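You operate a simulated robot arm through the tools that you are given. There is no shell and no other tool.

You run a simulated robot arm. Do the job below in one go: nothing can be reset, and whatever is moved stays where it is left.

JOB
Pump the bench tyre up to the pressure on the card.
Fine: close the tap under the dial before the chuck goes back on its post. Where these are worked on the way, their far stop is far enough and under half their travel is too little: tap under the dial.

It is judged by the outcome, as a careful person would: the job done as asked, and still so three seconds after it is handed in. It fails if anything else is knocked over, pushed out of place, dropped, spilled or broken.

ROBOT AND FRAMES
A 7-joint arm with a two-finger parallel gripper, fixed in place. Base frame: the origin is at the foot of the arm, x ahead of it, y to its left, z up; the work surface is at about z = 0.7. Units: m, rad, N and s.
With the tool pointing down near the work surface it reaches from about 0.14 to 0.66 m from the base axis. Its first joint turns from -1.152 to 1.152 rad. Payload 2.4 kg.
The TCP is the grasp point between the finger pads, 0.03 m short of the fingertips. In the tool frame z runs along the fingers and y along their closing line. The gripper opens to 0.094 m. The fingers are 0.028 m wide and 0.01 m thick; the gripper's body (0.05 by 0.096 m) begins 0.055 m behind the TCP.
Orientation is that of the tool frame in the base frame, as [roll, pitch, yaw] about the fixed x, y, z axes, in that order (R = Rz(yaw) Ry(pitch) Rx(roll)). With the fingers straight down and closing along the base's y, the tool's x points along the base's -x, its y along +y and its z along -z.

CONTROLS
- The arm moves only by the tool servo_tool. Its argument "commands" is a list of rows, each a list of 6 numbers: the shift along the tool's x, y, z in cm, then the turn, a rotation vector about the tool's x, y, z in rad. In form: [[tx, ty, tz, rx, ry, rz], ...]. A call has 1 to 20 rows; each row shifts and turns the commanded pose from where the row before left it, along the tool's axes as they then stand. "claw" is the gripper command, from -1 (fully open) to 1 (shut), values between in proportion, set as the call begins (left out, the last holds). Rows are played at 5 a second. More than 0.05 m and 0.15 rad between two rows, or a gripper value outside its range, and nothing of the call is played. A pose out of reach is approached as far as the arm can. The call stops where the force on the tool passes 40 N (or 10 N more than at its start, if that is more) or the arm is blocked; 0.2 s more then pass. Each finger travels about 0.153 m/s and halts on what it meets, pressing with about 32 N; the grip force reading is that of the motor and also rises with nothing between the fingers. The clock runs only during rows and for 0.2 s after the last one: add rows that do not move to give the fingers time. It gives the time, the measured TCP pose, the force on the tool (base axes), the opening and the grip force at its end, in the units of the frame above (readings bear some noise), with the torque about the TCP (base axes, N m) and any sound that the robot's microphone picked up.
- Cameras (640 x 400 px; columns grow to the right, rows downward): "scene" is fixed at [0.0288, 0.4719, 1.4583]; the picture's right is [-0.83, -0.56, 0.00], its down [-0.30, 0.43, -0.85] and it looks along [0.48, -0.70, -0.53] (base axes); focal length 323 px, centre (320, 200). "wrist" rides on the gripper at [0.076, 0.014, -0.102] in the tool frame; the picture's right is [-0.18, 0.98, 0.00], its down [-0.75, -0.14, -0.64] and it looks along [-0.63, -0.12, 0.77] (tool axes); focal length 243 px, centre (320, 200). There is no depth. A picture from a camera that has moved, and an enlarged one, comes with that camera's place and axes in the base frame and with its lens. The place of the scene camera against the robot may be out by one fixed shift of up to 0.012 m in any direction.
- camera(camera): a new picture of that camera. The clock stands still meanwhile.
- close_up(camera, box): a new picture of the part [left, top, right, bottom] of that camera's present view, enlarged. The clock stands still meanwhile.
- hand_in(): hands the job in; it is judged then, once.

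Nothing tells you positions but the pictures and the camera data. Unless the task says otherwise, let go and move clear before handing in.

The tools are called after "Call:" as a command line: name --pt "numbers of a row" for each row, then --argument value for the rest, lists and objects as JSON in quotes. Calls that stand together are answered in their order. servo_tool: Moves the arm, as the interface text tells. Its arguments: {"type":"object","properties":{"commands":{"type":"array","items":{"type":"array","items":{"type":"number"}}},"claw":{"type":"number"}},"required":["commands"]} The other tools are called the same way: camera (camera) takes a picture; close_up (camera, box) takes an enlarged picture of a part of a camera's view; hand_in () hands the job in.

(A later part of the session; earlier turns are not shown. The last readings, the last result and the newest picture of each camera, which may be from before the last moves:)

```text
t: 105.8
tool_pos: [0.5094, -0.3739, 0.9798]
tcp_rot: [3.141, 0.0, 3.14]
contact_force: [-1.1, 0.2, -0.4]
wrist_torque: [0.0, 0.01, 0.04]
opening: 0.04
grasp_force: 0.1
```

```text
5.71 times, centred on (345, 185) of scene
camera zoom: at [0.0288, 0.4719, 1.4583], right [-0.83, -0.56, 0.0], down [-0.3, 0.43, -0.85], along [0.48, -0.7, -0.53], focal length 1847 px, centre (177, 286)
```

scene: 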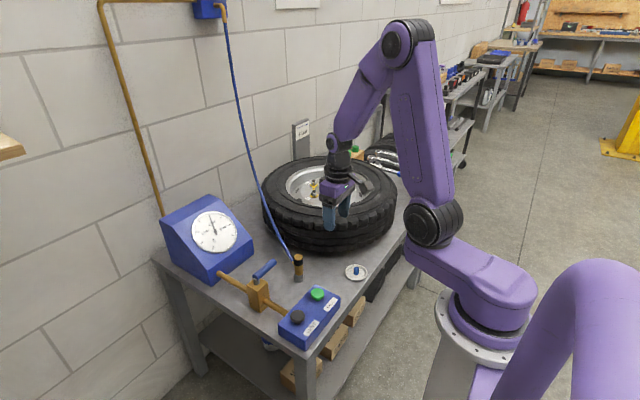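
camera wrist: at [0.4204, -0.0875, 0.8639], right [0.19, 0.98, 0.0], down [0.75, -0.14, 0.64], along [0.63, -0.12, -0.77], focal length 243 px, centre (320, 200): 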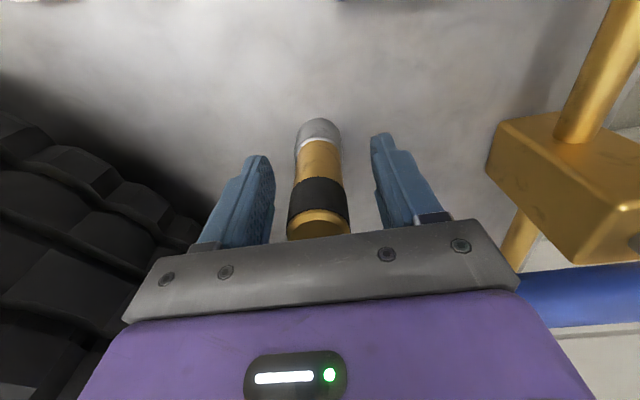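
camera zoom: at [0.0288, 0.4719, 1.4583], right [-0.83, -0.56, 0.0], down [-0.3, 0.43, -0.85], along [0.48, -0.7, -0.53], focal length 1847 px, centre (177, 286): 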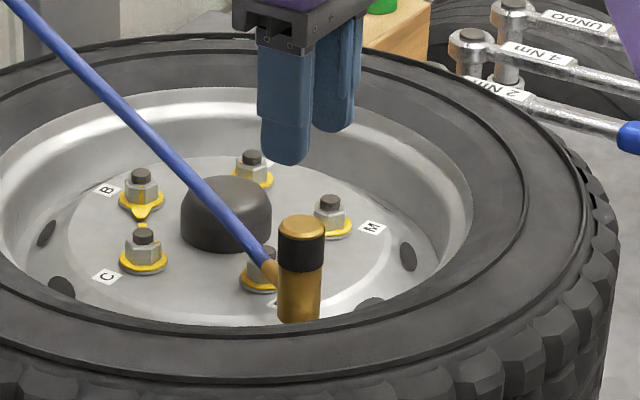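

Call:
servo_tool --pt "0.15 0 3 0 0 0" --pt "0 0 3 0 0 0" --pt "0 0 2 0 0 0" --pt "0 0 2 0 0 0" --pt "0 0 1.2 0 0 0" --pt "0 0 0 0 0 0"

Call:
close_up --camera "wrist" --box '[240, 110, 440, 260]'

Call:
close_up --camera "scene" --box '[328, 172, 358, 212]'

```text
t: 106.9
tool_pos: [0.5088, -0.3765, 0.8842]
tcp_rot: [-3.14, 0.0, 3.141]
contact_force: [-0.5, 0.4, -0.1]
wrist_torque: [-0.03, 0.0, 0.0]
opening: 0.04
grasp_force: 0.1
stopped in row 5: the force on the tool passed its limit at 58 N (the readings are from after the stop); the commanded pose is now the measured one
```

```text
2.67 times, centred on (340, 185) of wrist
camera zoom: at [0.432, -0.3596, 0.9865], right [0.18, 0.98, 0.0], down [0.75, -0.14, 0.64], along [0.63, -0.12, -0.76], focal length 647 px, centre (267, 240)
```

zoom: 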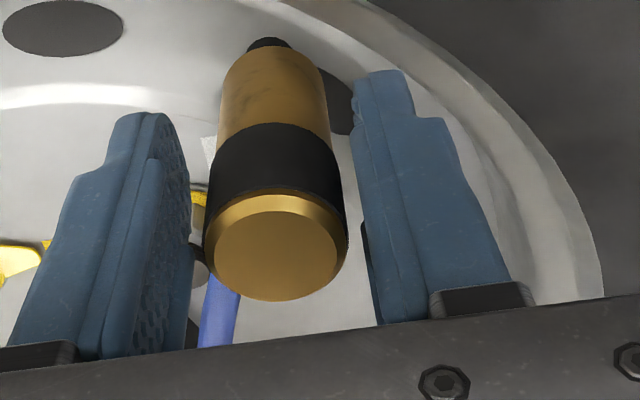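

```text
10.00 times, centred on (343, 192) of scene
camera zoom: at [0.0288, 0.4719, 1.4583], right [-0.83, -0.56, 0.0], down [-0.3, 0.43, -0.85], along [0.48, -0.7, -0.53], focal length 3232 px, centre (90, 280)
```

zoom: 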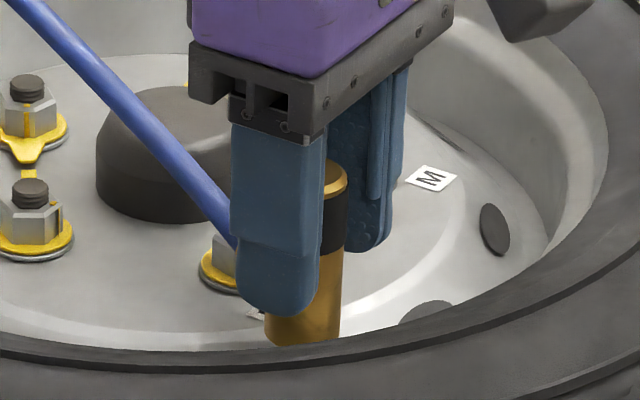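

The descent stopped early on contact (58 N) with the fingertips at about mid-chuck height. Something is in a finger's way, probably the hose stub, since the chuck has turned. I'll back up and look before trying again.

Call:
servo_tool --pt "0 0 -2 0 0 0" --pt "0 0 -3 0 0 0" --pt "0 0 -4 0 0 0" --pt "0 0 0 0 0 0"

Call:
close_up --camera "scene" --box '[325, 180, 361, 212]'

Call:
close_up --camera "wrist" --box '[270, 70, 370, 170]'

Call:
camera --camera "wrist"

```text
t: 107.9
tool_pos: [0.5059, -0.3744, 0.9766]
tcp_rot: [-3.141, 0.002, 3.14]
contact_force: [-0.6, -0.4, -0.8]
wrist_torque: [-0.01, 0.0, -0.03]
opening: 0.0402
grasp_force: 0.1
```

```text
12.50 times, centred on (343, 196) of scene
camera zoom: at [0.0288, 0.4719, 1.4583], right [-0.83, -0.56, 0.0], down [-0.3, 0.43, -0.85], along [0.48, -0.7, -0.53], focal length 4040 px, centre (32, 250)
```

zoom: 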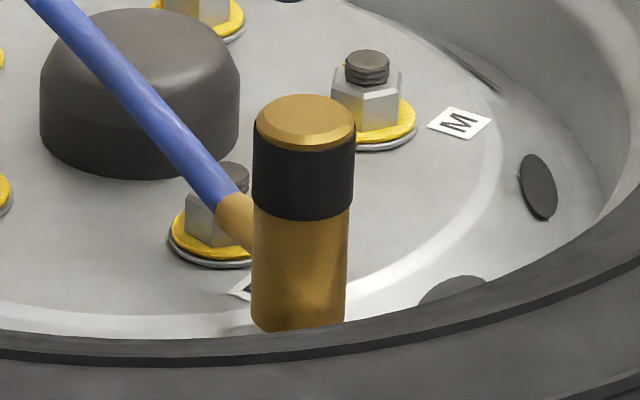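

```text
4.00 times, centred on (320, 120) of wrist
camera zoom: at [0.4302, -0.3579, 1.079], right [0.19, 0.98, 0.0], down [0.75, -0.14, 0.64], along [0.63, -0.12, -0.77], focal length 970 px, centre (320, 520)
```

zoom: 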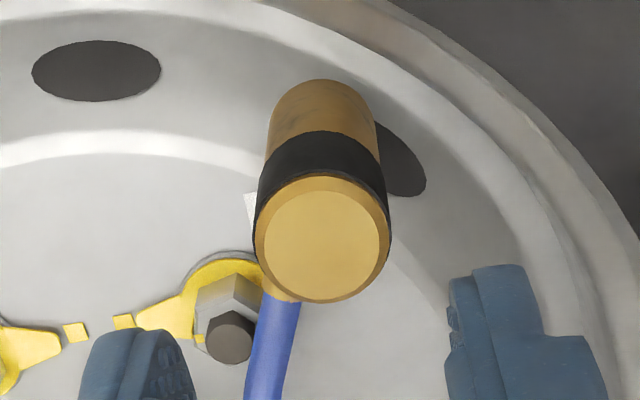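

```text
taken
camera wrist: at [0.4302, -0.3579, 1.079], right [0.19, 0.98, 0.0], down [0.75, -0.14, 0.64], along [0.63, -0.12, -0.77], focal length 243 px, centre (320, 200)
```

wrist: 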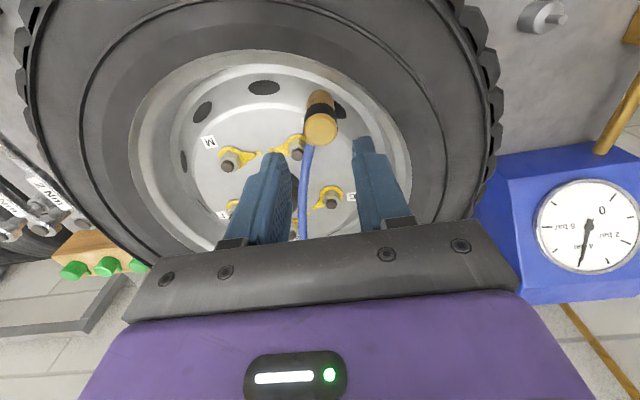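

The contact was most likely the +y finger's corner on the rim ledge, as I had shifted 3 mm toward -x. I'll re-align to the earlier good position with a smaller opening and stop halfway to check.

Call:
servo_tool --pt "-0.3 -0.03 0 0 0 0" --pt "-0.26 -0.03 1.5 0 0 0" --pt "0 0 2 0 0 0" --pt "0 0 1 0 0 0" --pt "0 0 0 0 0 0" --pt "0 0 0 0 0 0" --claw 0.23

Call:
close_up --camera "wrist" --box '[240, 90, 440, 250]'

Call:
close_up --camera "scene" --box '[320, 165, 368, 212]'

```text
t: 109.3
tool_pos: [0.5119, -0.3757, 0.9288]
tcp_rot: [-3.14, 0.001, 3.14]
contact_force: [0.0, -0.1, 0.3]
wrist_torque: [-0.02, -0.02, -0.02]
opening: 0.036
grasp_force: 0.0
```

```text
2.50 times, centred on (340, 170) of wrist
camera zoom: at [0.4368, -0.3604, 1.0313], right [0.19, 0.98, 0.0], down [0.75, -0.14, 0.64], along [0.63, -0.12, -0.76], focal length 606 px, centre (270, 275)
```

zoom: 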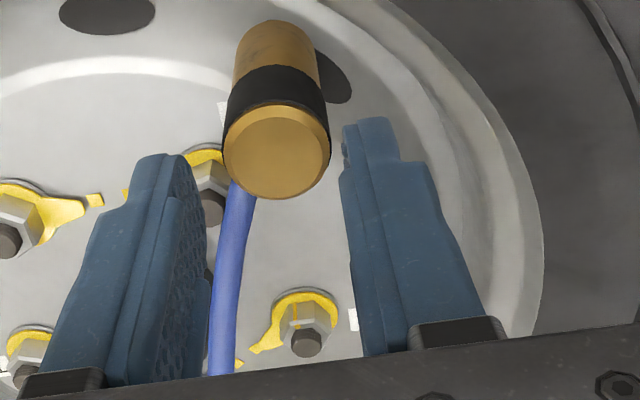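

```text
8.51 times, centred on (344, 188) of scene
camera zoom: at [0.0288, 0.4719, 1.4583], right [-0.83, -0.56, 0.0], down [-0.3, 0.43, -0.85], along [0.48, -0.7, -0.53], focal length 2751 px, centre (116, 298)
```

zoom: 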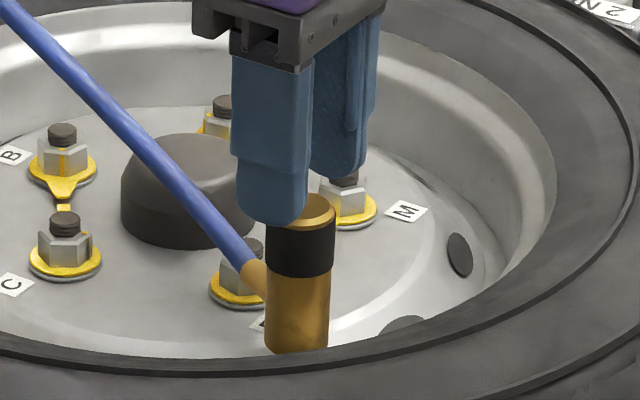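

Call:
servo_tool --pt "0.1 0.22 0 0 0 0" --pt "0 0 0 0 0 0" --pt "0 0 0 0 0 0"

Call:
close_up --camera "wrist" --box '[240, 90, 440, 250]'

```text
t: 110.1
tool_pos: [0.5131, -0.3738, 0.929]
tcp_rot: [-3.14, 0.004, 3.141]
contact_force: [-0.2, -0.2, 0.3]
wrist_torque: [0.01, 0.02, -0.03]
opening: 0.0363
grasp_force: 0.1
```

```text
2.50 times, centred on (340, 170) of wrist
camera zoom: at [0.4365, -0.3577, 1.0316], right [0.19, 0.98, 0.0], down [0.75, -0.14, 0.64], along [0.63, -0.12, -0.76], focal length 606 px, centre (270, 275)
```

zoom: 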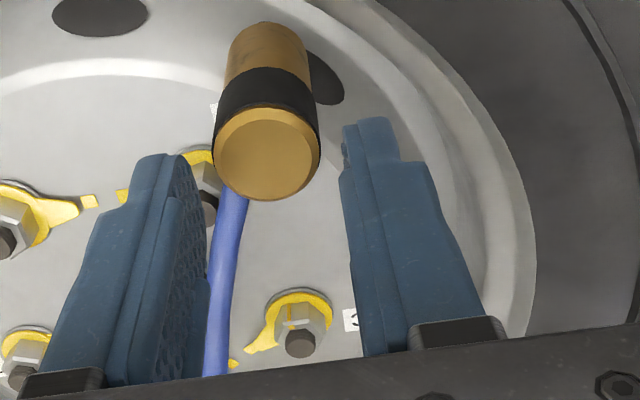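

Call:
servo_tool --pt "0.12 0 1.2 0 0 0" --pt "0 0 1.2 0 0 0" --pt "0 0 1.2 0 0 0" --pt "0 0 1.2 0 0 0" --pt "0 0 0 0 0 0"

Call:
close_up --camera "wrist" --box '[240, 90, 440, 250]'

Call:
close_up --camera "scene" --box '[320, 165, 368, 212]'

```text
t: 111.3
tool_pos: [0.5115, -0.3726, 0.8821]
tcp_rot: [-3.139, 0.003, -3.14]
contact_force: [-0.3, 0.0, -0.5]
wrist_torque: [0.04, 0.02, 0.0]
opening: 0.0361
grasp_force: 0.0
```

```text
2.50 times, centred on (340, 170) of wrist
camera zoom: at [0.4357, -0.3574, 0.984], right [0.18, 0.98, 0.0], down [0.75, -0.14, 0.64], along [0.63, -0.12, -0.76], focal length 606 px, centre (270, 275)
```

zoom: 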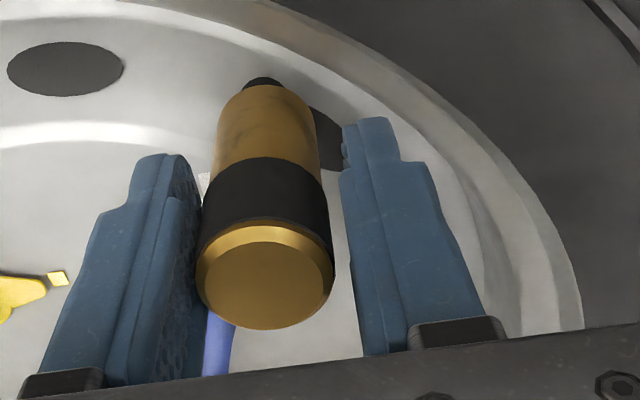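

```text
8.51 times, centred on (344, 188) of scene
camera zoom: at [0.0288, 0.4719, 1.4583], right [-0.83, -0.56, 0.0], down [-0.3, 0.43, -0.85], along [0.48, -0.7, -0.53], focal length 2751 px, centre (116, 298)
```

zoom: 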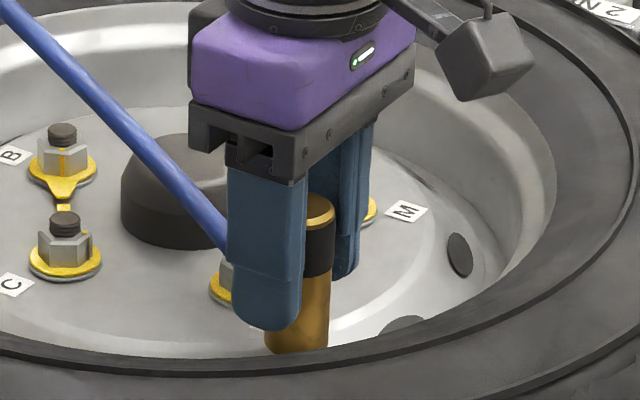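

Call:
servo_tool --pt "0 -0.12 0.5 0 0 0" --pt "0 0 0.8 0 0 0" --pt "0 0 0.8 0 0 0" --pt "0 0 0.5 0 0 0" --pt "0 0 0 0 0 0"

Call:
close_up --camera "wrist" --box '[240, 110, 440, 260]'

Call:
close_up --camera "scene" --box '[328, 182, 358, 212]'

```text
t: 112.5
tool_pos: [0.5117, -0.3766, 0.8557]
tcp_rot: [-3.14, 0.004, 3.14]
contact_force: [-0.5, -0.2, 0.1]
wrist_torque: [0.01, 0.01, 0.02]
opening: 0.0361
grasp_force: 0.1
```

```text
2.67 times, centred on (340, 185) of wrist
camera zoom: at [0.4355, -0.3604, 0.9583], right [0.18, 0.98, 0.0], down [0.75, -0.14, 0.64], along [0.63, -0.12, -0.76], focal length 647 px, centre (267, 240)
```

zoom: 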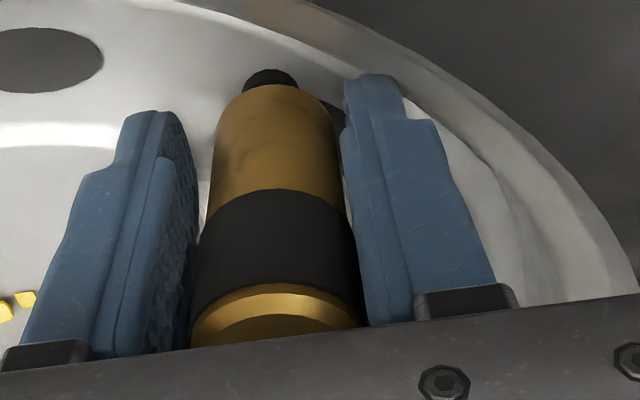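

```text
13.33 times, centred on (343, 197) of scene
camera zoom: at [0.0288, 0.4719, 1.4583], right [-0.83, -0.56, 0.0], down [-0.3, 0.43, -0.85], along [0.48, -0.7, -0.53], focal length 4310 px, centre (13, 240)
```

zoom: 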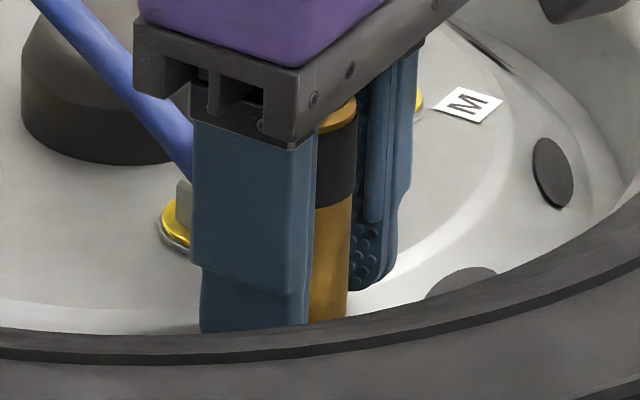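

Call:
servo_tool --pt "0 0.18 0 0 0 0" --pt "0 0 0 0 0 0" --pt "0 0 0 0 0 0"

Call:
close_up --camera "wrist" --box '[240, 110, 440, 260]'

```text
t: 113.3
tool_pos: [0.5102, -0.3748, 0.8575]
tcp_rot: [-3.141, 0.005, 3.139]
contact_force: [1.5, -2.2, -0.3]
wrist_torque: [-0.02, 0.05, -0.04]
opening: 0.0349
grasp_force: 0.1
```

```text
2.67 times, centred on (340, 185) of wrist
camera zoom: at [0.4353, -0.358, 0.9585], right [0.19, 0.98, 0.0], down [0.75, -0.14, 0.64], along [0.63, -0.12, -0.76], focal length 647 px, centre (267, 240)
```

zoom: 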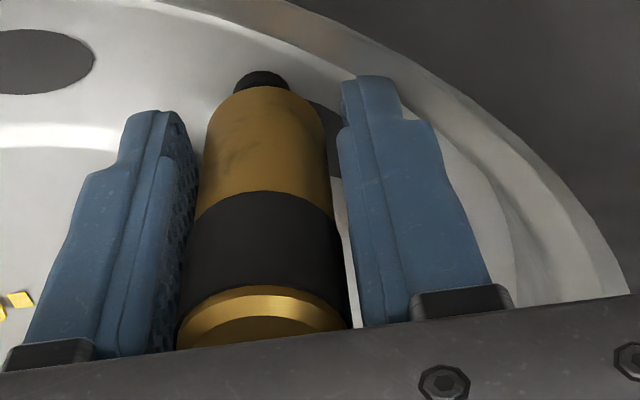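

Call:
servo_tool --pt "0 0 0 0 0 0" --pt "0 0 0 0 0 0" --pt "0 0 0 0 0 0" --claw 1

Call:
close_up --camera "wrist" --box '[240, 110, 440, 260]'

```text
t: 114.1
tool_pos: [0.511, -0.3757, 0.8557]
tcp_rot: [-3.141, 0.004, 3.139]
contact_force: [0.0, -4.2, 1.3]
wrist_torque: [-0.05, -0.03, 0.02]
opening: 0.0262
grasp_force: 32.1
```

```text
2.67 times, centred on (340, 185) of wrist
camera zoom: at [0.435, -0.3583, 0.9585], right [0.19, 0.98, 0.0], down [0.75, -0.14, 0.64], along [0.63, -0.12, -0.76], focal length 647 px, centre (267, 240)
```

zoom: 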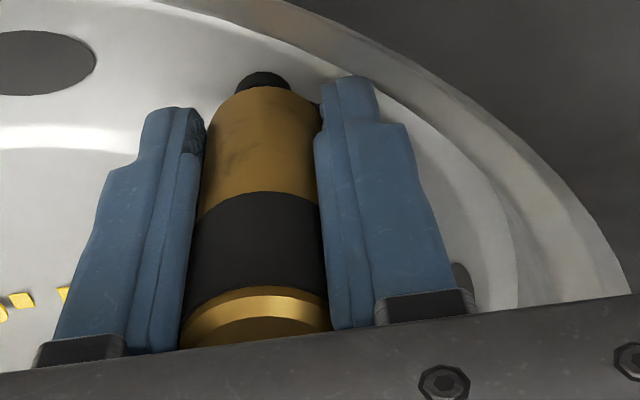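

Gripped well. I'll null the side force and lift in very small steps, watching for slip.

Call:
servo_tool --pt "0 -0.05 0 0 0 0" --pt "0 0 -0.15 0 0 0" --pt "0 0 -0.15 0 0 0" --pt "0 0 0 0 0 0"

Call:
close_up --camera "wrist" --box '[240, 110, 440, 260]'

```text
t: 115.1
tool_pos: [0.5104, -0.3747, 0.8591]
tcp_rot: [-3.139, 0.002, 3.141]
contact_force: [-0.3, -0.2, -1.6]
wrist_torque: [-0.01, 0.02, -0.02]
opening: 0.0263
grasp_force: 31.6
```

```text
2.67 times, centred on (340, 185) of wrist
camera zoom: at [0.4358, -0.3587, 0.9607], right [0.18, 0.98, 0.0], down [0.75, -0.14, 0.64], along [0.63, -0.12, -0.77], focal length 647 px, centre (267, 240)
```

zoom: 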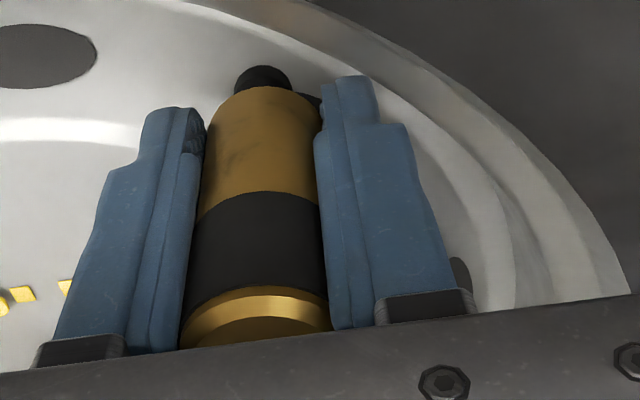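

The chuck rises with the fingers and the side forces are nil. I'll continue the same way.

Call:
servo_tool --pt "0 0 -0.2 0 0 0" --pt "0 0 -0.2 0 0 0" --pt "0 0 -0.2 0 0 0" --pt "0 0 0 0 0 0"

Call:
close_up --camera "wrist" --box '[240, 110, 440, 260]'

```text
t: 116.1
tool_pos: [0.5119, -0.3749, 0.8642]
tcp_rot: [-3.14, 0.001, 3.14]
contact_force: [0.0, -0.7, -0.6]
wrist_torque: [0.01, -0.01, 0.01]
opening: 0.0262
grasp_force: 31.9
```

```text
2.67 times, centred on (340, 185) of wrist
camera zoom: at [0.4354, -0.3588, 0.9664], right [0.19, 0.98, 0.0], down [0.75, -0.14, 0.64], along [0.63, -0.12, -0.77], focal length 647 px, centre (267, 240)
```

zoom: 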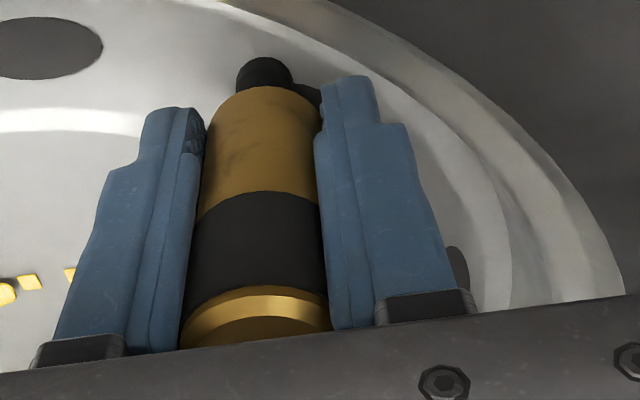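

Call:
servo_tool --pt "0 0 -0.25 0 0 0" --pt "0 0 -0.25 0 0 0" --pt "0 0 -0.25 0 0 0" --pt "0 0 -0.25 0 0 0" --pt "0 0 0 0 0 0"

Call:
close_up --camera "wrist" --box '[240, 110, 440, 260]'

Call:
close_up --camera "scene" --box '[328, 172, 358, 212]'

```text
t: 117.3
tool_pos: [0.5123, -0.3744, 0.8738]
tcp_rot: [-3.139, 0.002, 3.14]
contact_force: [0.3, 0.4, -0.8]
wrist_torque: [0.02, -0.03, 0.01]
opening: 0.0264
grasp_force: 32.1
```

```text
2.67 times, centred on (340, 185) of wrist
camera zoom: at [0.435, -0.3584, 0.9767], right [0.19, 0.98, 0.0], down [0.75, -0.14, 0.64], along [0.63, -0.12, -0.77], focal length 647 px, centre (267, 240)
```

zoom: 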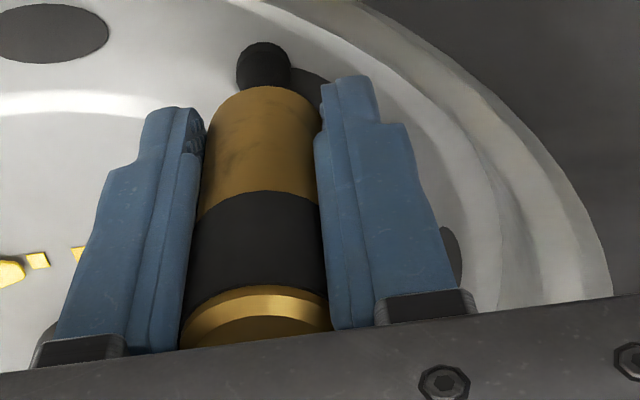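

```text
10.00 times, centred on (343, 192) of scene
camera zoom: at [0.0289, 0.4719, 1.4583], right [-0.83, -0.56, 0.0], down [-0.3, 0.43, -0.85], along [0.48, -0.7, -0.53], focal length 3232 px, centre (90, 280)
```

zoom: 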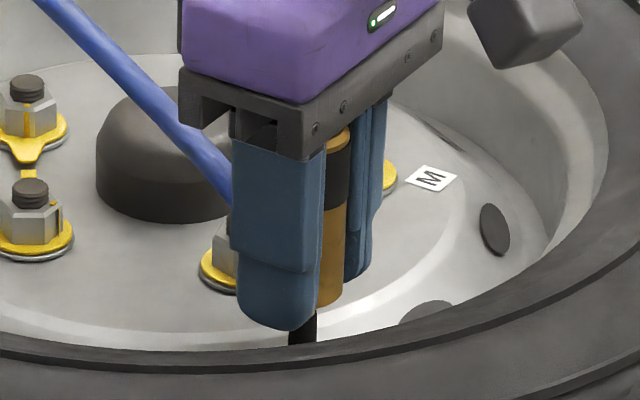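

Coming off freely with no slip this time. I'll clear the tip, rise, and carry it back over the post.

Call:
servo_tool --pt "0 0 -0.4 0 0 0" --pt "0 0 -0.4 0 0 0" --pt "0 0 -0.5 0 0 0" --pt "0 0 -0.7 0 0 0" --pt "0 0 -2 0 0 0" --pt "0 0 -3 0 0 0" --pt "0 0 -4 0 0 0" --pt "0.2 3.8 0 0 0 0" --pt "0.2 3.9 0 0 0 0" --pt "0.3 3.9 0 0 0 0" --pt "0.3 3.9 0 0 0 0" --pt "0.3 3.9 0 0 0 0" --pt "0.2 3.9 0 0 0 0" --pt "0.1 3.7 0 0 0 0" --pt "0 0 0 0 0 0"

Call:
camera --camera "wrist"

Call:
close_up --camera "wrist" --box '[260, 50, 400, 250]'

Call:
close_up --camera "scene" --box '[270, 180, 350, 290]'

```text
t: 120.5
tool_pos: [0.4931, -0.1043, 0.9852]
tcp_rot: [-3.14, 0.004, 3.141]
contact_force: [0.8, 0.0, -1.3]
wrist_torque: [0.01, 0.01, 0.03]
opening: 0.0262
grasp_force: 32.0
```

```text
taken
camera wrist: at [0.4169, -0.0886, 1.0874], right [0.18, 0.98, 0.0], down [0.75, -0.14, 0.64], along [0.63, -0.12, -0.76], focal length 243 px, centre (320, 200)
```

wrist: 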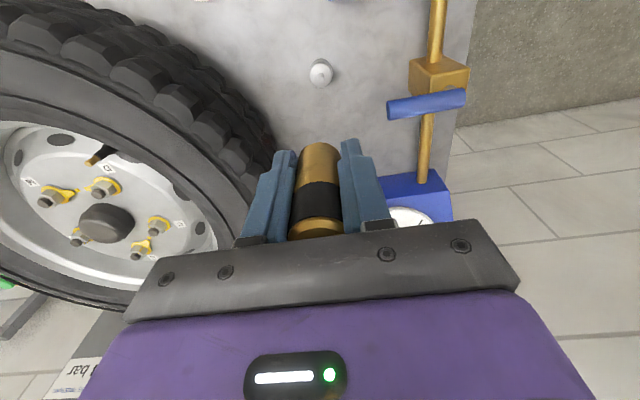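

```text
2.00 times, centred on (330, 150) of wrist
camera zoom: at [0.4169, -0.0886, 1.0874], right [0.18, 0.98, 0.0], down [0.75, -0.14, 0.64], along [0.63, -0.12, -0.76], focal length 485 px, centre (300, 300)
```

zoom: 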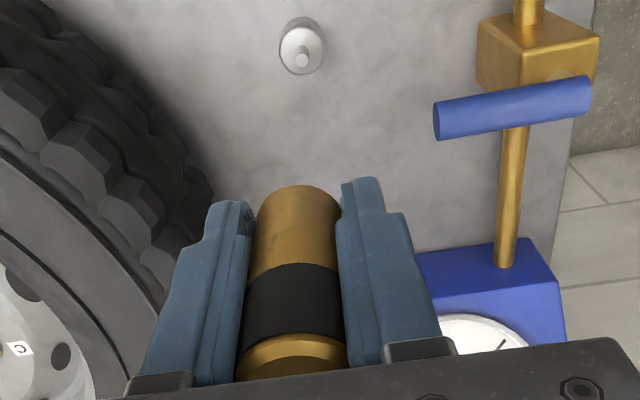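

```text
3.64 times, centred on (310, 235) of scene
camera zoom: at [0.0288, 0.4719, 1.4583], right [-0.83, -0.56, 0.0], down [-0.3, 0.43, -0.85], along [0.48, -0.7, -0.53], focal length 1175 px, centre (356, 73)
```

zoom: 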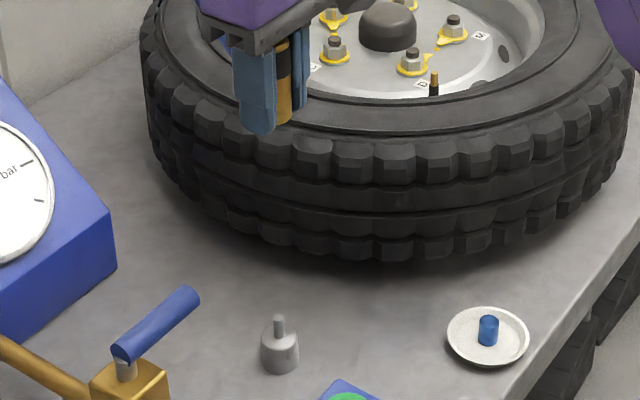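

Call:
servo_tool --pt "-0.2 0.05 3.5 0 0 0" --pt "0 0 3.5 0 0 0" --pt "0 0 3.5 0 0 0" --pt "0 0 3 0 0 0" --pt "0 0 1.5 0 0 0" --pt "0 0 0 0 0 0" --pt "0 0 0 0 0 0"

Call:
close_up --camera "scene" --box '[280, 240, 320, 290]'

Call:
close_up --camera "wrist" --box '[275, 80, 365, 180]'

```text
t: 122.1
tool_pos: [0.4973, -0.1056, 0.8331]
tcp_rot: [-3.138, 0.003, 3.14]
contact_force: [0.9, -0.1, -0.6]
wrist_torque: [-0.02, -0.02, 0.0]
opening: 0.026
grasp_force: 31.8
```

```text
8.00 times, centred on (300, 265) of scene
camera zoom: at [0.0289, 0.4719, 1.4583], right [-0.83, -0.56, 0.0], down [-0.3, 0.43, -0.85], along [0.48, -0.7, -0.53], focal length 2586 px, centre (480, -320)
```

zoom: 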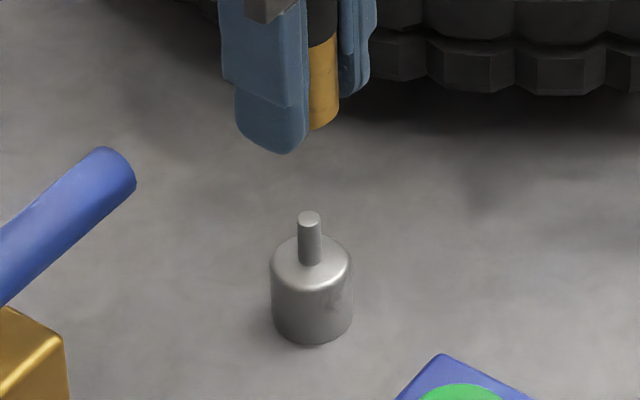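

```text
4.00 times, centred on (320, 130) of wrist
camera zoom: at [0.4221, -0.0888, 0.9362], right [0.18, 0.98, 0.0], down [0.75, -0.14, 0.64], along [0.63, -0.12, -0.76], focal length 970 px, centre (320, 480)
```

zoom: 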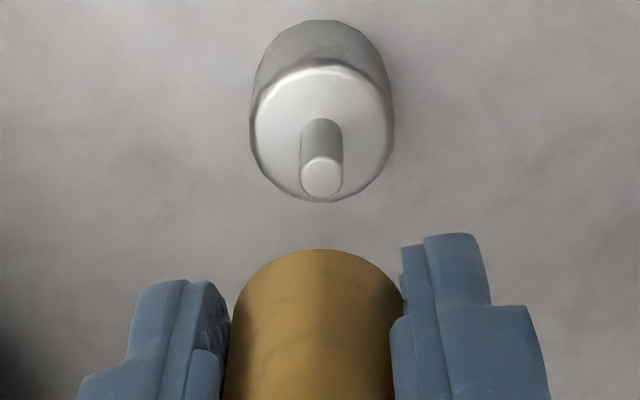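

Call:
servo_tool --pt "0 0.06 0.8 0 0 0" --pt "0 0 0.8 0 0 0" --pt "0 0 0.8 0 0 0" --pt "0 0 0 0 0 0" --pt "0 0 0 0 0 0"

Call:
close_up --camera "scene" --box '[280, 240, 320, 290]'

Call:
close_up --camera "wrist" --box '[275, 80, 365, 180]'

```text
t: 123.3
tool_pos: [0.4971, -0.1032, 0.8093]
tcp_rot: [-3.139, 0.004, 3.139]
contact_force: [0.1, 1.0, -2.9]
wrist_torque: [0.0, 0.04, 0.05]
opening: 0.026
grasp_force: 32.3
```

```text
8.00 times, centred on (300, 265) of scene
camera zoom: at [0.0289, 0.4719, 1.4583], right [-0.83, -0.56, 0.0], down [-0.3, 0.43, -0.85], along [0.48, -0.7, -0.53], focal length 2586 px, centre (480, -320)
```

zoom: 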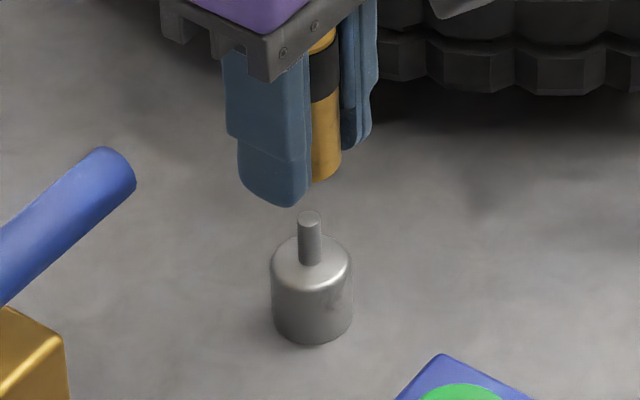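

```text
4.00 times, centred on (320, 130) of wrist
camera zoom: at [0.4207, -0.0872, 0.9121], right [0.18, 0.98, 0.0], down [0.75, -0.14, 0.64], along [0.63, -0.12, -0.76], focal length 970 px, centre (320, 480)
```

zoom: 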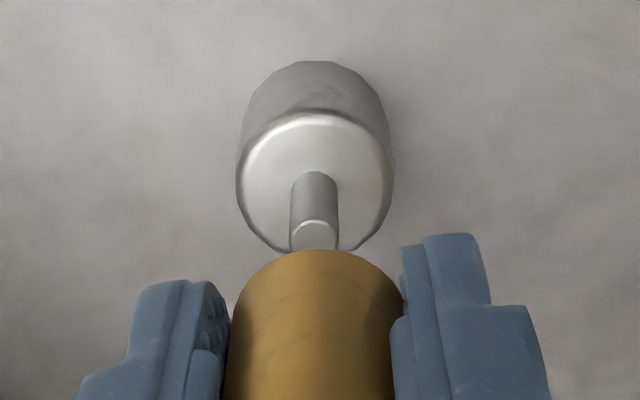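

Call:
servo_tool --pt "-0.15 -0.08 0.3 0 0 0" --pt "0 0 0.3 0 0 0" --pt "0 0 0 0 0 0" --pt "0 0 0 0 0 0"

Call:
close_up --camera "scene" --box '[280, 240, 320, 290]'

Call:
close_up --camera "wrist" --box '[275, 80, 365, 180]'

```text
t: 124.3
tool_pos: [0.4984, -0.104, 0.8038]
tcp_rot: [-3.14, 0.001, 3.14]
contact_force: [-0.4, 0.5, -2.5]
wrist_torque: [0.0, -0.01, 0.0]
opening: 0.0261
grasp_force: 32.4
```

```text
8.00 times, centred on (300, 265) of scene
camera zoom: at [0.0289, 0.4719, 1.4583], right [-0.83, -0.56, 0.0], down [-0.3, 0.43, -0.85], along [0.48, -0.7, -0.53], focal length 2586 px, centre (480, -320)
```

zoom: 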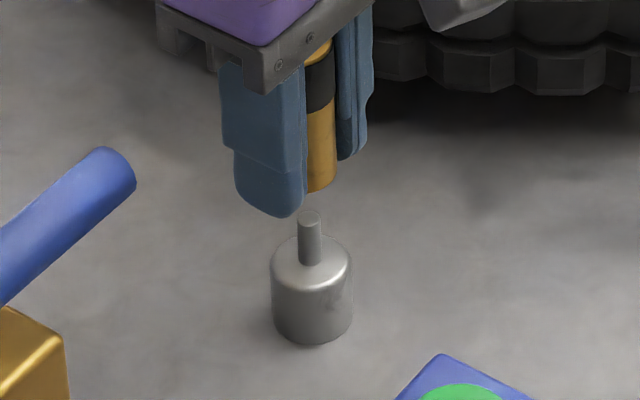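

```text
4.00 times, centred on (320, 130) of wrist
camera zoom: at [0.4227, -0.0868, 0.9061], right [0.18, 0.98, 0.0], down [0.75, -0.14, 0.64], along [0.63, -0.12, -0.76], focal length 970 px, centre (320, 480)
```

zoom: 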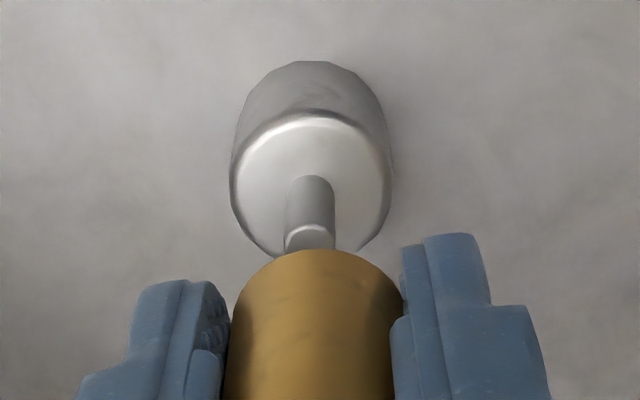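

Call:
servo_tool --pt "0.06 -0.12 0 0 0 0" --pt "0 0 0.3 0 0 0" --pt "0 0 0 0 0 0" --pt "0 0 0 0 0 0"

Call:
close_up --camera "scene" --box '[280, 240, 320, 290]'

Call:
close_up --camera "wrist" --box '[275, 80, 365, 180]'

```text
t: 125.3
tool_pos: [0.4978, -0.104, 0.8002]
tcp_rot: [-3.139, 0.003, 3.14]
contact_force: [0.3, 0.7, -1.7]
wrist_torque: [-0.02, 0.02, 0.01]
opening: 0.0261
grasp_force: 31.6
```

```text
8.00 times, centred on (300, 265) of scene
camera zoom: at [0.0289, 0.4719, 1.4583], right [-0.83, -0.56, 0.0], down [-0.3, 0.43, -0.85], along [0.48, -0.7, -0.53], focal length 2586 px, centre (480, -320)
```

zoom: 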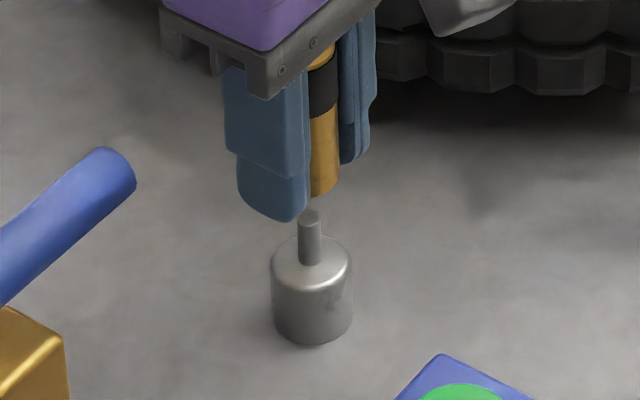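

```text
4.00 times, centred on (320, 130) of wrist
camera zoom: at [0.4222, -0.0879, 0.9034], right [0.18, 0.98, 0.0], down [0.75, -0.14, 0.64], along [0.63, -0.12, -0.76], focal length 970 px, centre (320, 480)
```

zoom: 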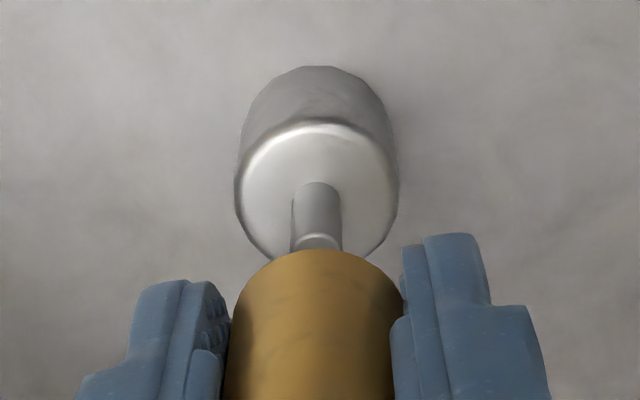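

Aligned. I'll lower onto the pin.

Call:
servo_tool --pt "0 0 0.5 0 0 0" --pt "0 0 0.5 0 0 0" --pt "0 0 0.3 0 0 0" --pt "0 0 0 0 0 0" --pt "0 0 0 0 0 0"

Call:
close_up --camera "scene" --box '[280, 240, 320, 290]'

Call:
close_up --camera "wrist" --box '[275, 80, 365, 180]'

```text
t: 126.5
tool_pos: [0.498, -0.1044, 0.7878]
tcp_rot: [-3.139, 0.004, 3.138]
contact_force: [0.3, 0.0, -1.3]
wrist_torque: [0.0, 0.01, -0.01]
opening: 0.0264
grasp_force: 32.6
```

```text
8.00 times, centred on (300, 265) of scene
camera zoom: at [0.0289, 0.4719, 1.4583], right [-0.83, -0.56, 0.0], down [-0.3, 0.43, -0.85], along [0.48, -0.7, -0.53], focal length 2586 px, centre (480, -320)
```

zoom: 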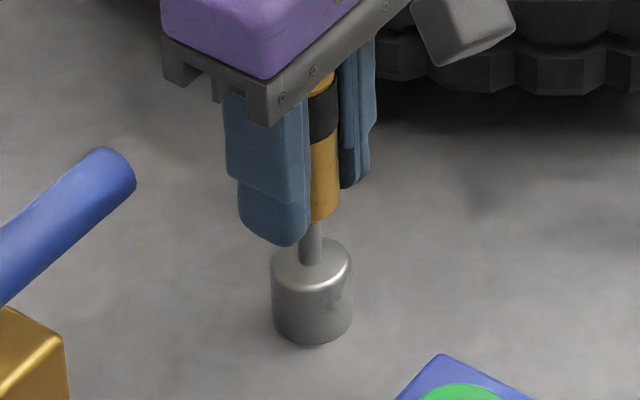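

```text
4.00 times, centred on (320, 130) of wrist
camera zoom: at [0.4229, -0.0882, 0.8903], right [0.19, 0.98, 0.0], down [0.75, -0.14, 0.64], along [0.63, -0.12, -0.76], focal length 970 px, centre (320, 480)
```

zoom: 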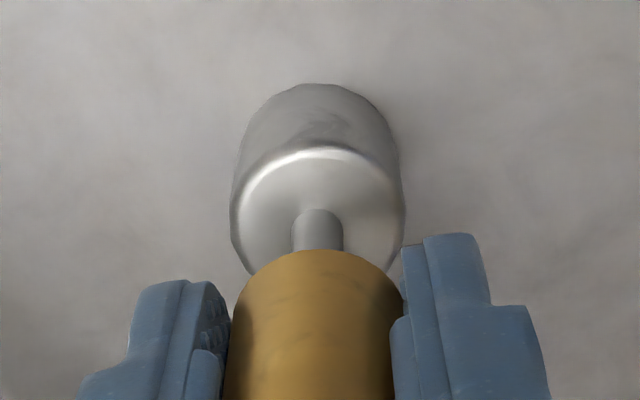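

Call:
servo_tool --pt "0.05 0 0.3 0 0 0" --pt "0 0 0.3 0 0 0" --pt "0 0 0.3 0 0 0" --pt "0 0 0 0 0 0"

Call:
close_up --camera "scene" --box '[280, 240, 320, 290]'

Call:
close_up --camera "wrist" --box '[275, 80, 365, 180]'

```text
t: 127.5
tool_pos: [0.4982, -0.1053, 0.7798]
tcp_rot: [-3.14, 0.004, 3.139]
contact_force: [0.3, -0.1, -1.9]
wrist_torque: [0.02, 0.01, -0.04]
opening: 0.0262
grasp_force: 32.2
```

```text
8.00 times, centred on (300, 265) of scene
camera zoom: at [0.0289, 0.4719, 1.4583], right [-0.83, -0.56, 0.0], down [-0.3, 0.43, -0.85], along [0.48, -0.7, -0.53], focal length 2586 px, centre (480, -320)
```

zoom: 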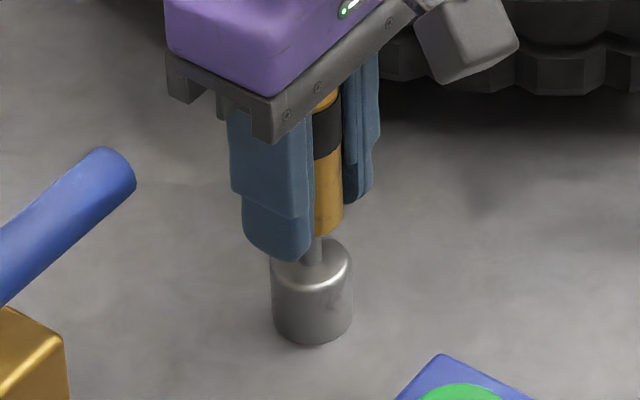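

```text
4.00 times, centred on (320, 130) of wrist
camera zoom: at [0.4223, -0.0892, 0.882], right [0.19, 0.98, 0.0], down [0.75, -0.14, 0.64], along [0.63, -0.12, -0.76], focal length 970 px, centre (320, 480)
```

zoom: 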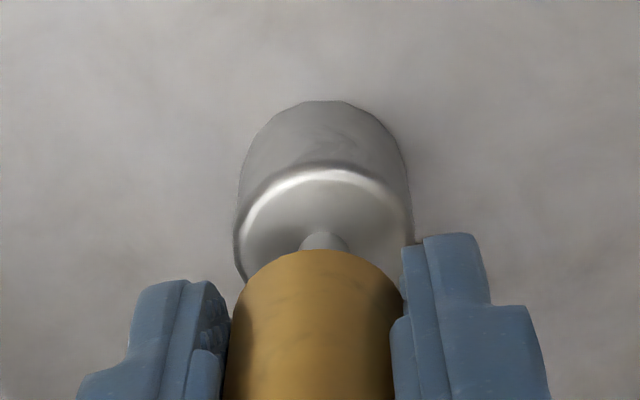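

Call:
servo_tool --pt "0 0.08 0 0 0 0" --pt "0 0 0.3 0 0 0" --pt "0 0 0.3 0 0 0" --pt "0 0 0.3 0 0 0" --pt "0 0 0 0 0 0"

Call:
close_up --camera "scene" --box '[280, 240, 320, 290]'

Call:
close_up --camera "wrist" --box '[275, 80, 365, 180]'

```text
t: 128.7
tool_pos: [0.4995, -0.1034, 0.7698]
tcp_rot: [-3.138, 0.004, 3.139]
contact_force: [0.5, 0.2, -1.9]
wrist_torque: [0.01, -0.05, 0.02]
opening: 0.0261
grasp_force: 32.2
```

```text
8.00 times, centred on (300, 265) of scene
camera zoom: at [0.0289, 0.4719, 1.4583], right [-0.83, -0.56, 0.0], down [-0.3, 0.43, -0.85], along [0.48, -0.7, -0.53], focal length 2586 px, centre (480, -320)
```

zoom: 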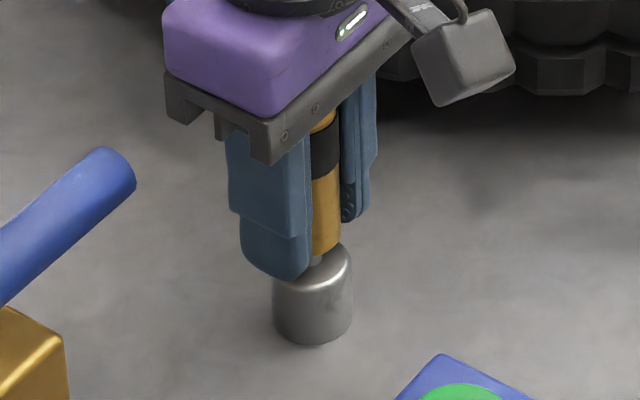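

```text
4.00 times, centred on (320, 130) of wrist
camera zoom: at [0.4229, -0.0882, 0.8727], right [0.18, 0.98, 0.0], down [0.75, -0.14, 0.64], along [0.63, -0.12, -0.76], focal length 970 px, centre (320, 480)
```

zoom: 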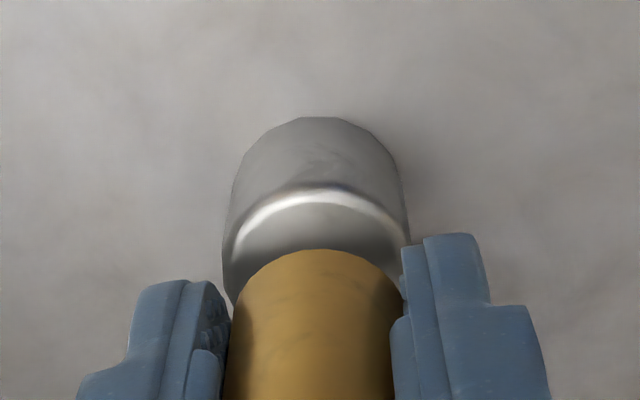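

Call:
servo_tool --pt "0.05 0 0.25 0 0 0" --pt "0 0 0.25 0 0 0" --pt "0 0 0.2 0 0 0" --pt "0 0 0 0 0 0"

Call:
close_up --camera "scene" --box '[280, 240, 320, 290]'

Call:
close_up --camera "wrist" --box '[275, 80, 365, 180]'

```text
t: 129.7
tool_pos: [0.4979, -0.1036, 0.762]
tcp_rot: [-3.138, 0.002, 3.14]
contact_force: [-0.6, -1.0, -2.4]
wrist_torque: [0.02, -0.02, 0.0]
opening: 0.0262
grasp_force: 31.6
```

```text
8.00 times, centred on (300, 265) of scene
camera zoom: at [0.0289, 0.4719, 1.4583], right [-0.83, -0.56, 0.0], down [-0.3, 0.43, -0.85], along [0.48, -0.7, -0.53], focal length 2586 px, centre (480, -320)
```

zoom: 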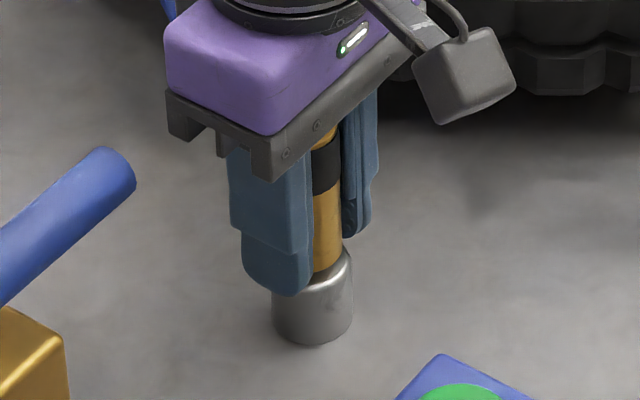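

```text
4.00 times, centred on (320, 130) of wrist
camera zoom: at [0.4221, -0.0875, 0.8657], right [0.19, 0.98, 0.0], down [0.75, -0.14, 0.64], along [0.63, -0.12, -0.77], focal length 970 px, centre (320, 480)
```

zoom: 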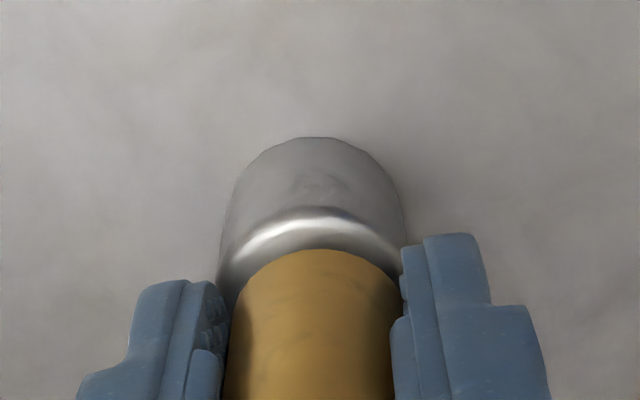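

Call:
servo_tool --pt "0 -0.03 0.2 0 0 0" --pt "0 0 0.15 0 0 0" --pt "0 0 0 0 0 0"

Call:
close_up --camera "scene" --box '[280, 240, 320, 290]'

Call:
close_up --camera "wrist" --box '[275, 80, 365, 180]'

```text
t: 130.5
tool_pos: [0.4981, -0.1049, 0.7602]
tcp_rot: [-3.14, 0.003, 3.14]
contact_force: [0.9, 0.3, -1.4]
wrist_torque: [0.0, 0.0, -0.04]
opening: 0.0263
grasp_force: 32.2
```

```text
8.00 times, centred on (300, 265) of scene
camera zoom: at [0.0289, 0.4719, 1.4583], right [-0.83, -0.56, 0.0], down [-0.3, 0.43, -0.85], along [0.48, -0.7, -0.53], focal length 2586 px, centre (480, -320)
```

zoom: 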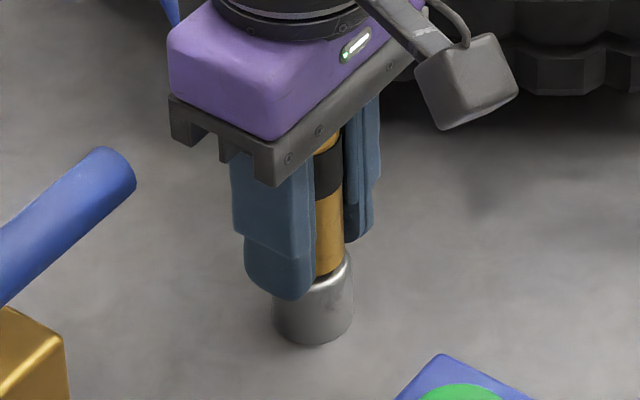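

```text
4.00 times, centred on (320, 130) of wrist
camera zoom: at [0.4218, -0.0884, 0.8627], right [0.18, 0.98, 0.0], down [0.75, -0.14, 0.64], along [0.63, -0.12, -0.76], focal length 970 px, centre (320, 480)
```

zoom: 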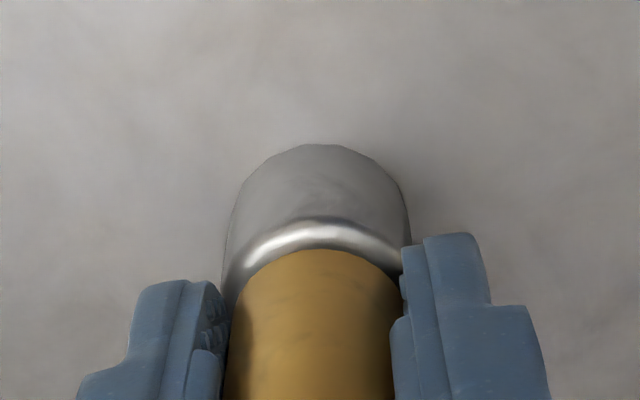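

Call:
servo_tool --pt "0 0 0.15 0 0 0" --pt "0 0 0.15 0 0 0" --pt "0 0 0 0 0 0"

Call:
close_up --camera "wrist" --box '[275, 80, 365, 180]'

Call:
close_up --camera "scene" --box '[280, 240, 320, 290]'

```text
t: 131.1
tool_pos: [0.4978, -0.1046, 0.7602]
tcp_rot: [-3.14, 0.003, 3.14]
contact_force: [-4.0, 1.2, 9.9]
wrist_torque: [0.21, 0.13, 0.01]
opening: 0.0265
grasp_force: 31.9
stopped in row 2: the force on the tool passed its limit at 48 N (the readings are from after the stop); the commanded pose is now the measured one
```

```text
4.00 times, centred on (320, 130) of wrist
camera zoom: at [0.422, -0.0885, 0.8626], right [0.18, 0.98, 0.0], down [0.75, -0.14, 0.64], along [0.63, -0.12, -0.77], focal length 970 px, centre (320, 480)
```

zoom: 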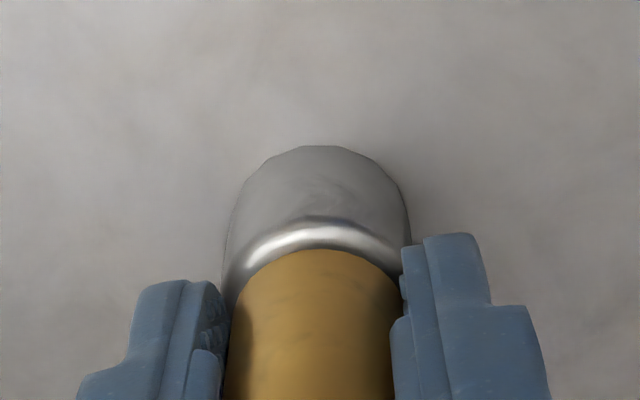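

```text
8.00 times, centred on (300, 265) of scene
camera zoom: at [0.0286, 0.472, 1.4583], right [-0.83, -0.56, 0.0], down [-0.3, 0.43, -0.85], along [0.48, -0.7, -0.53], focal length 2586 px, centre (480, -320)
```

zoom: 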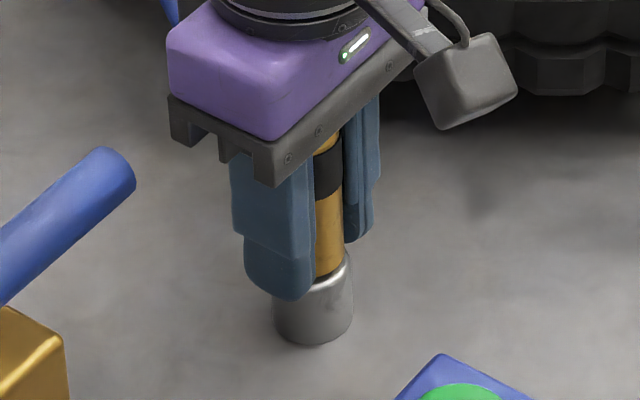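

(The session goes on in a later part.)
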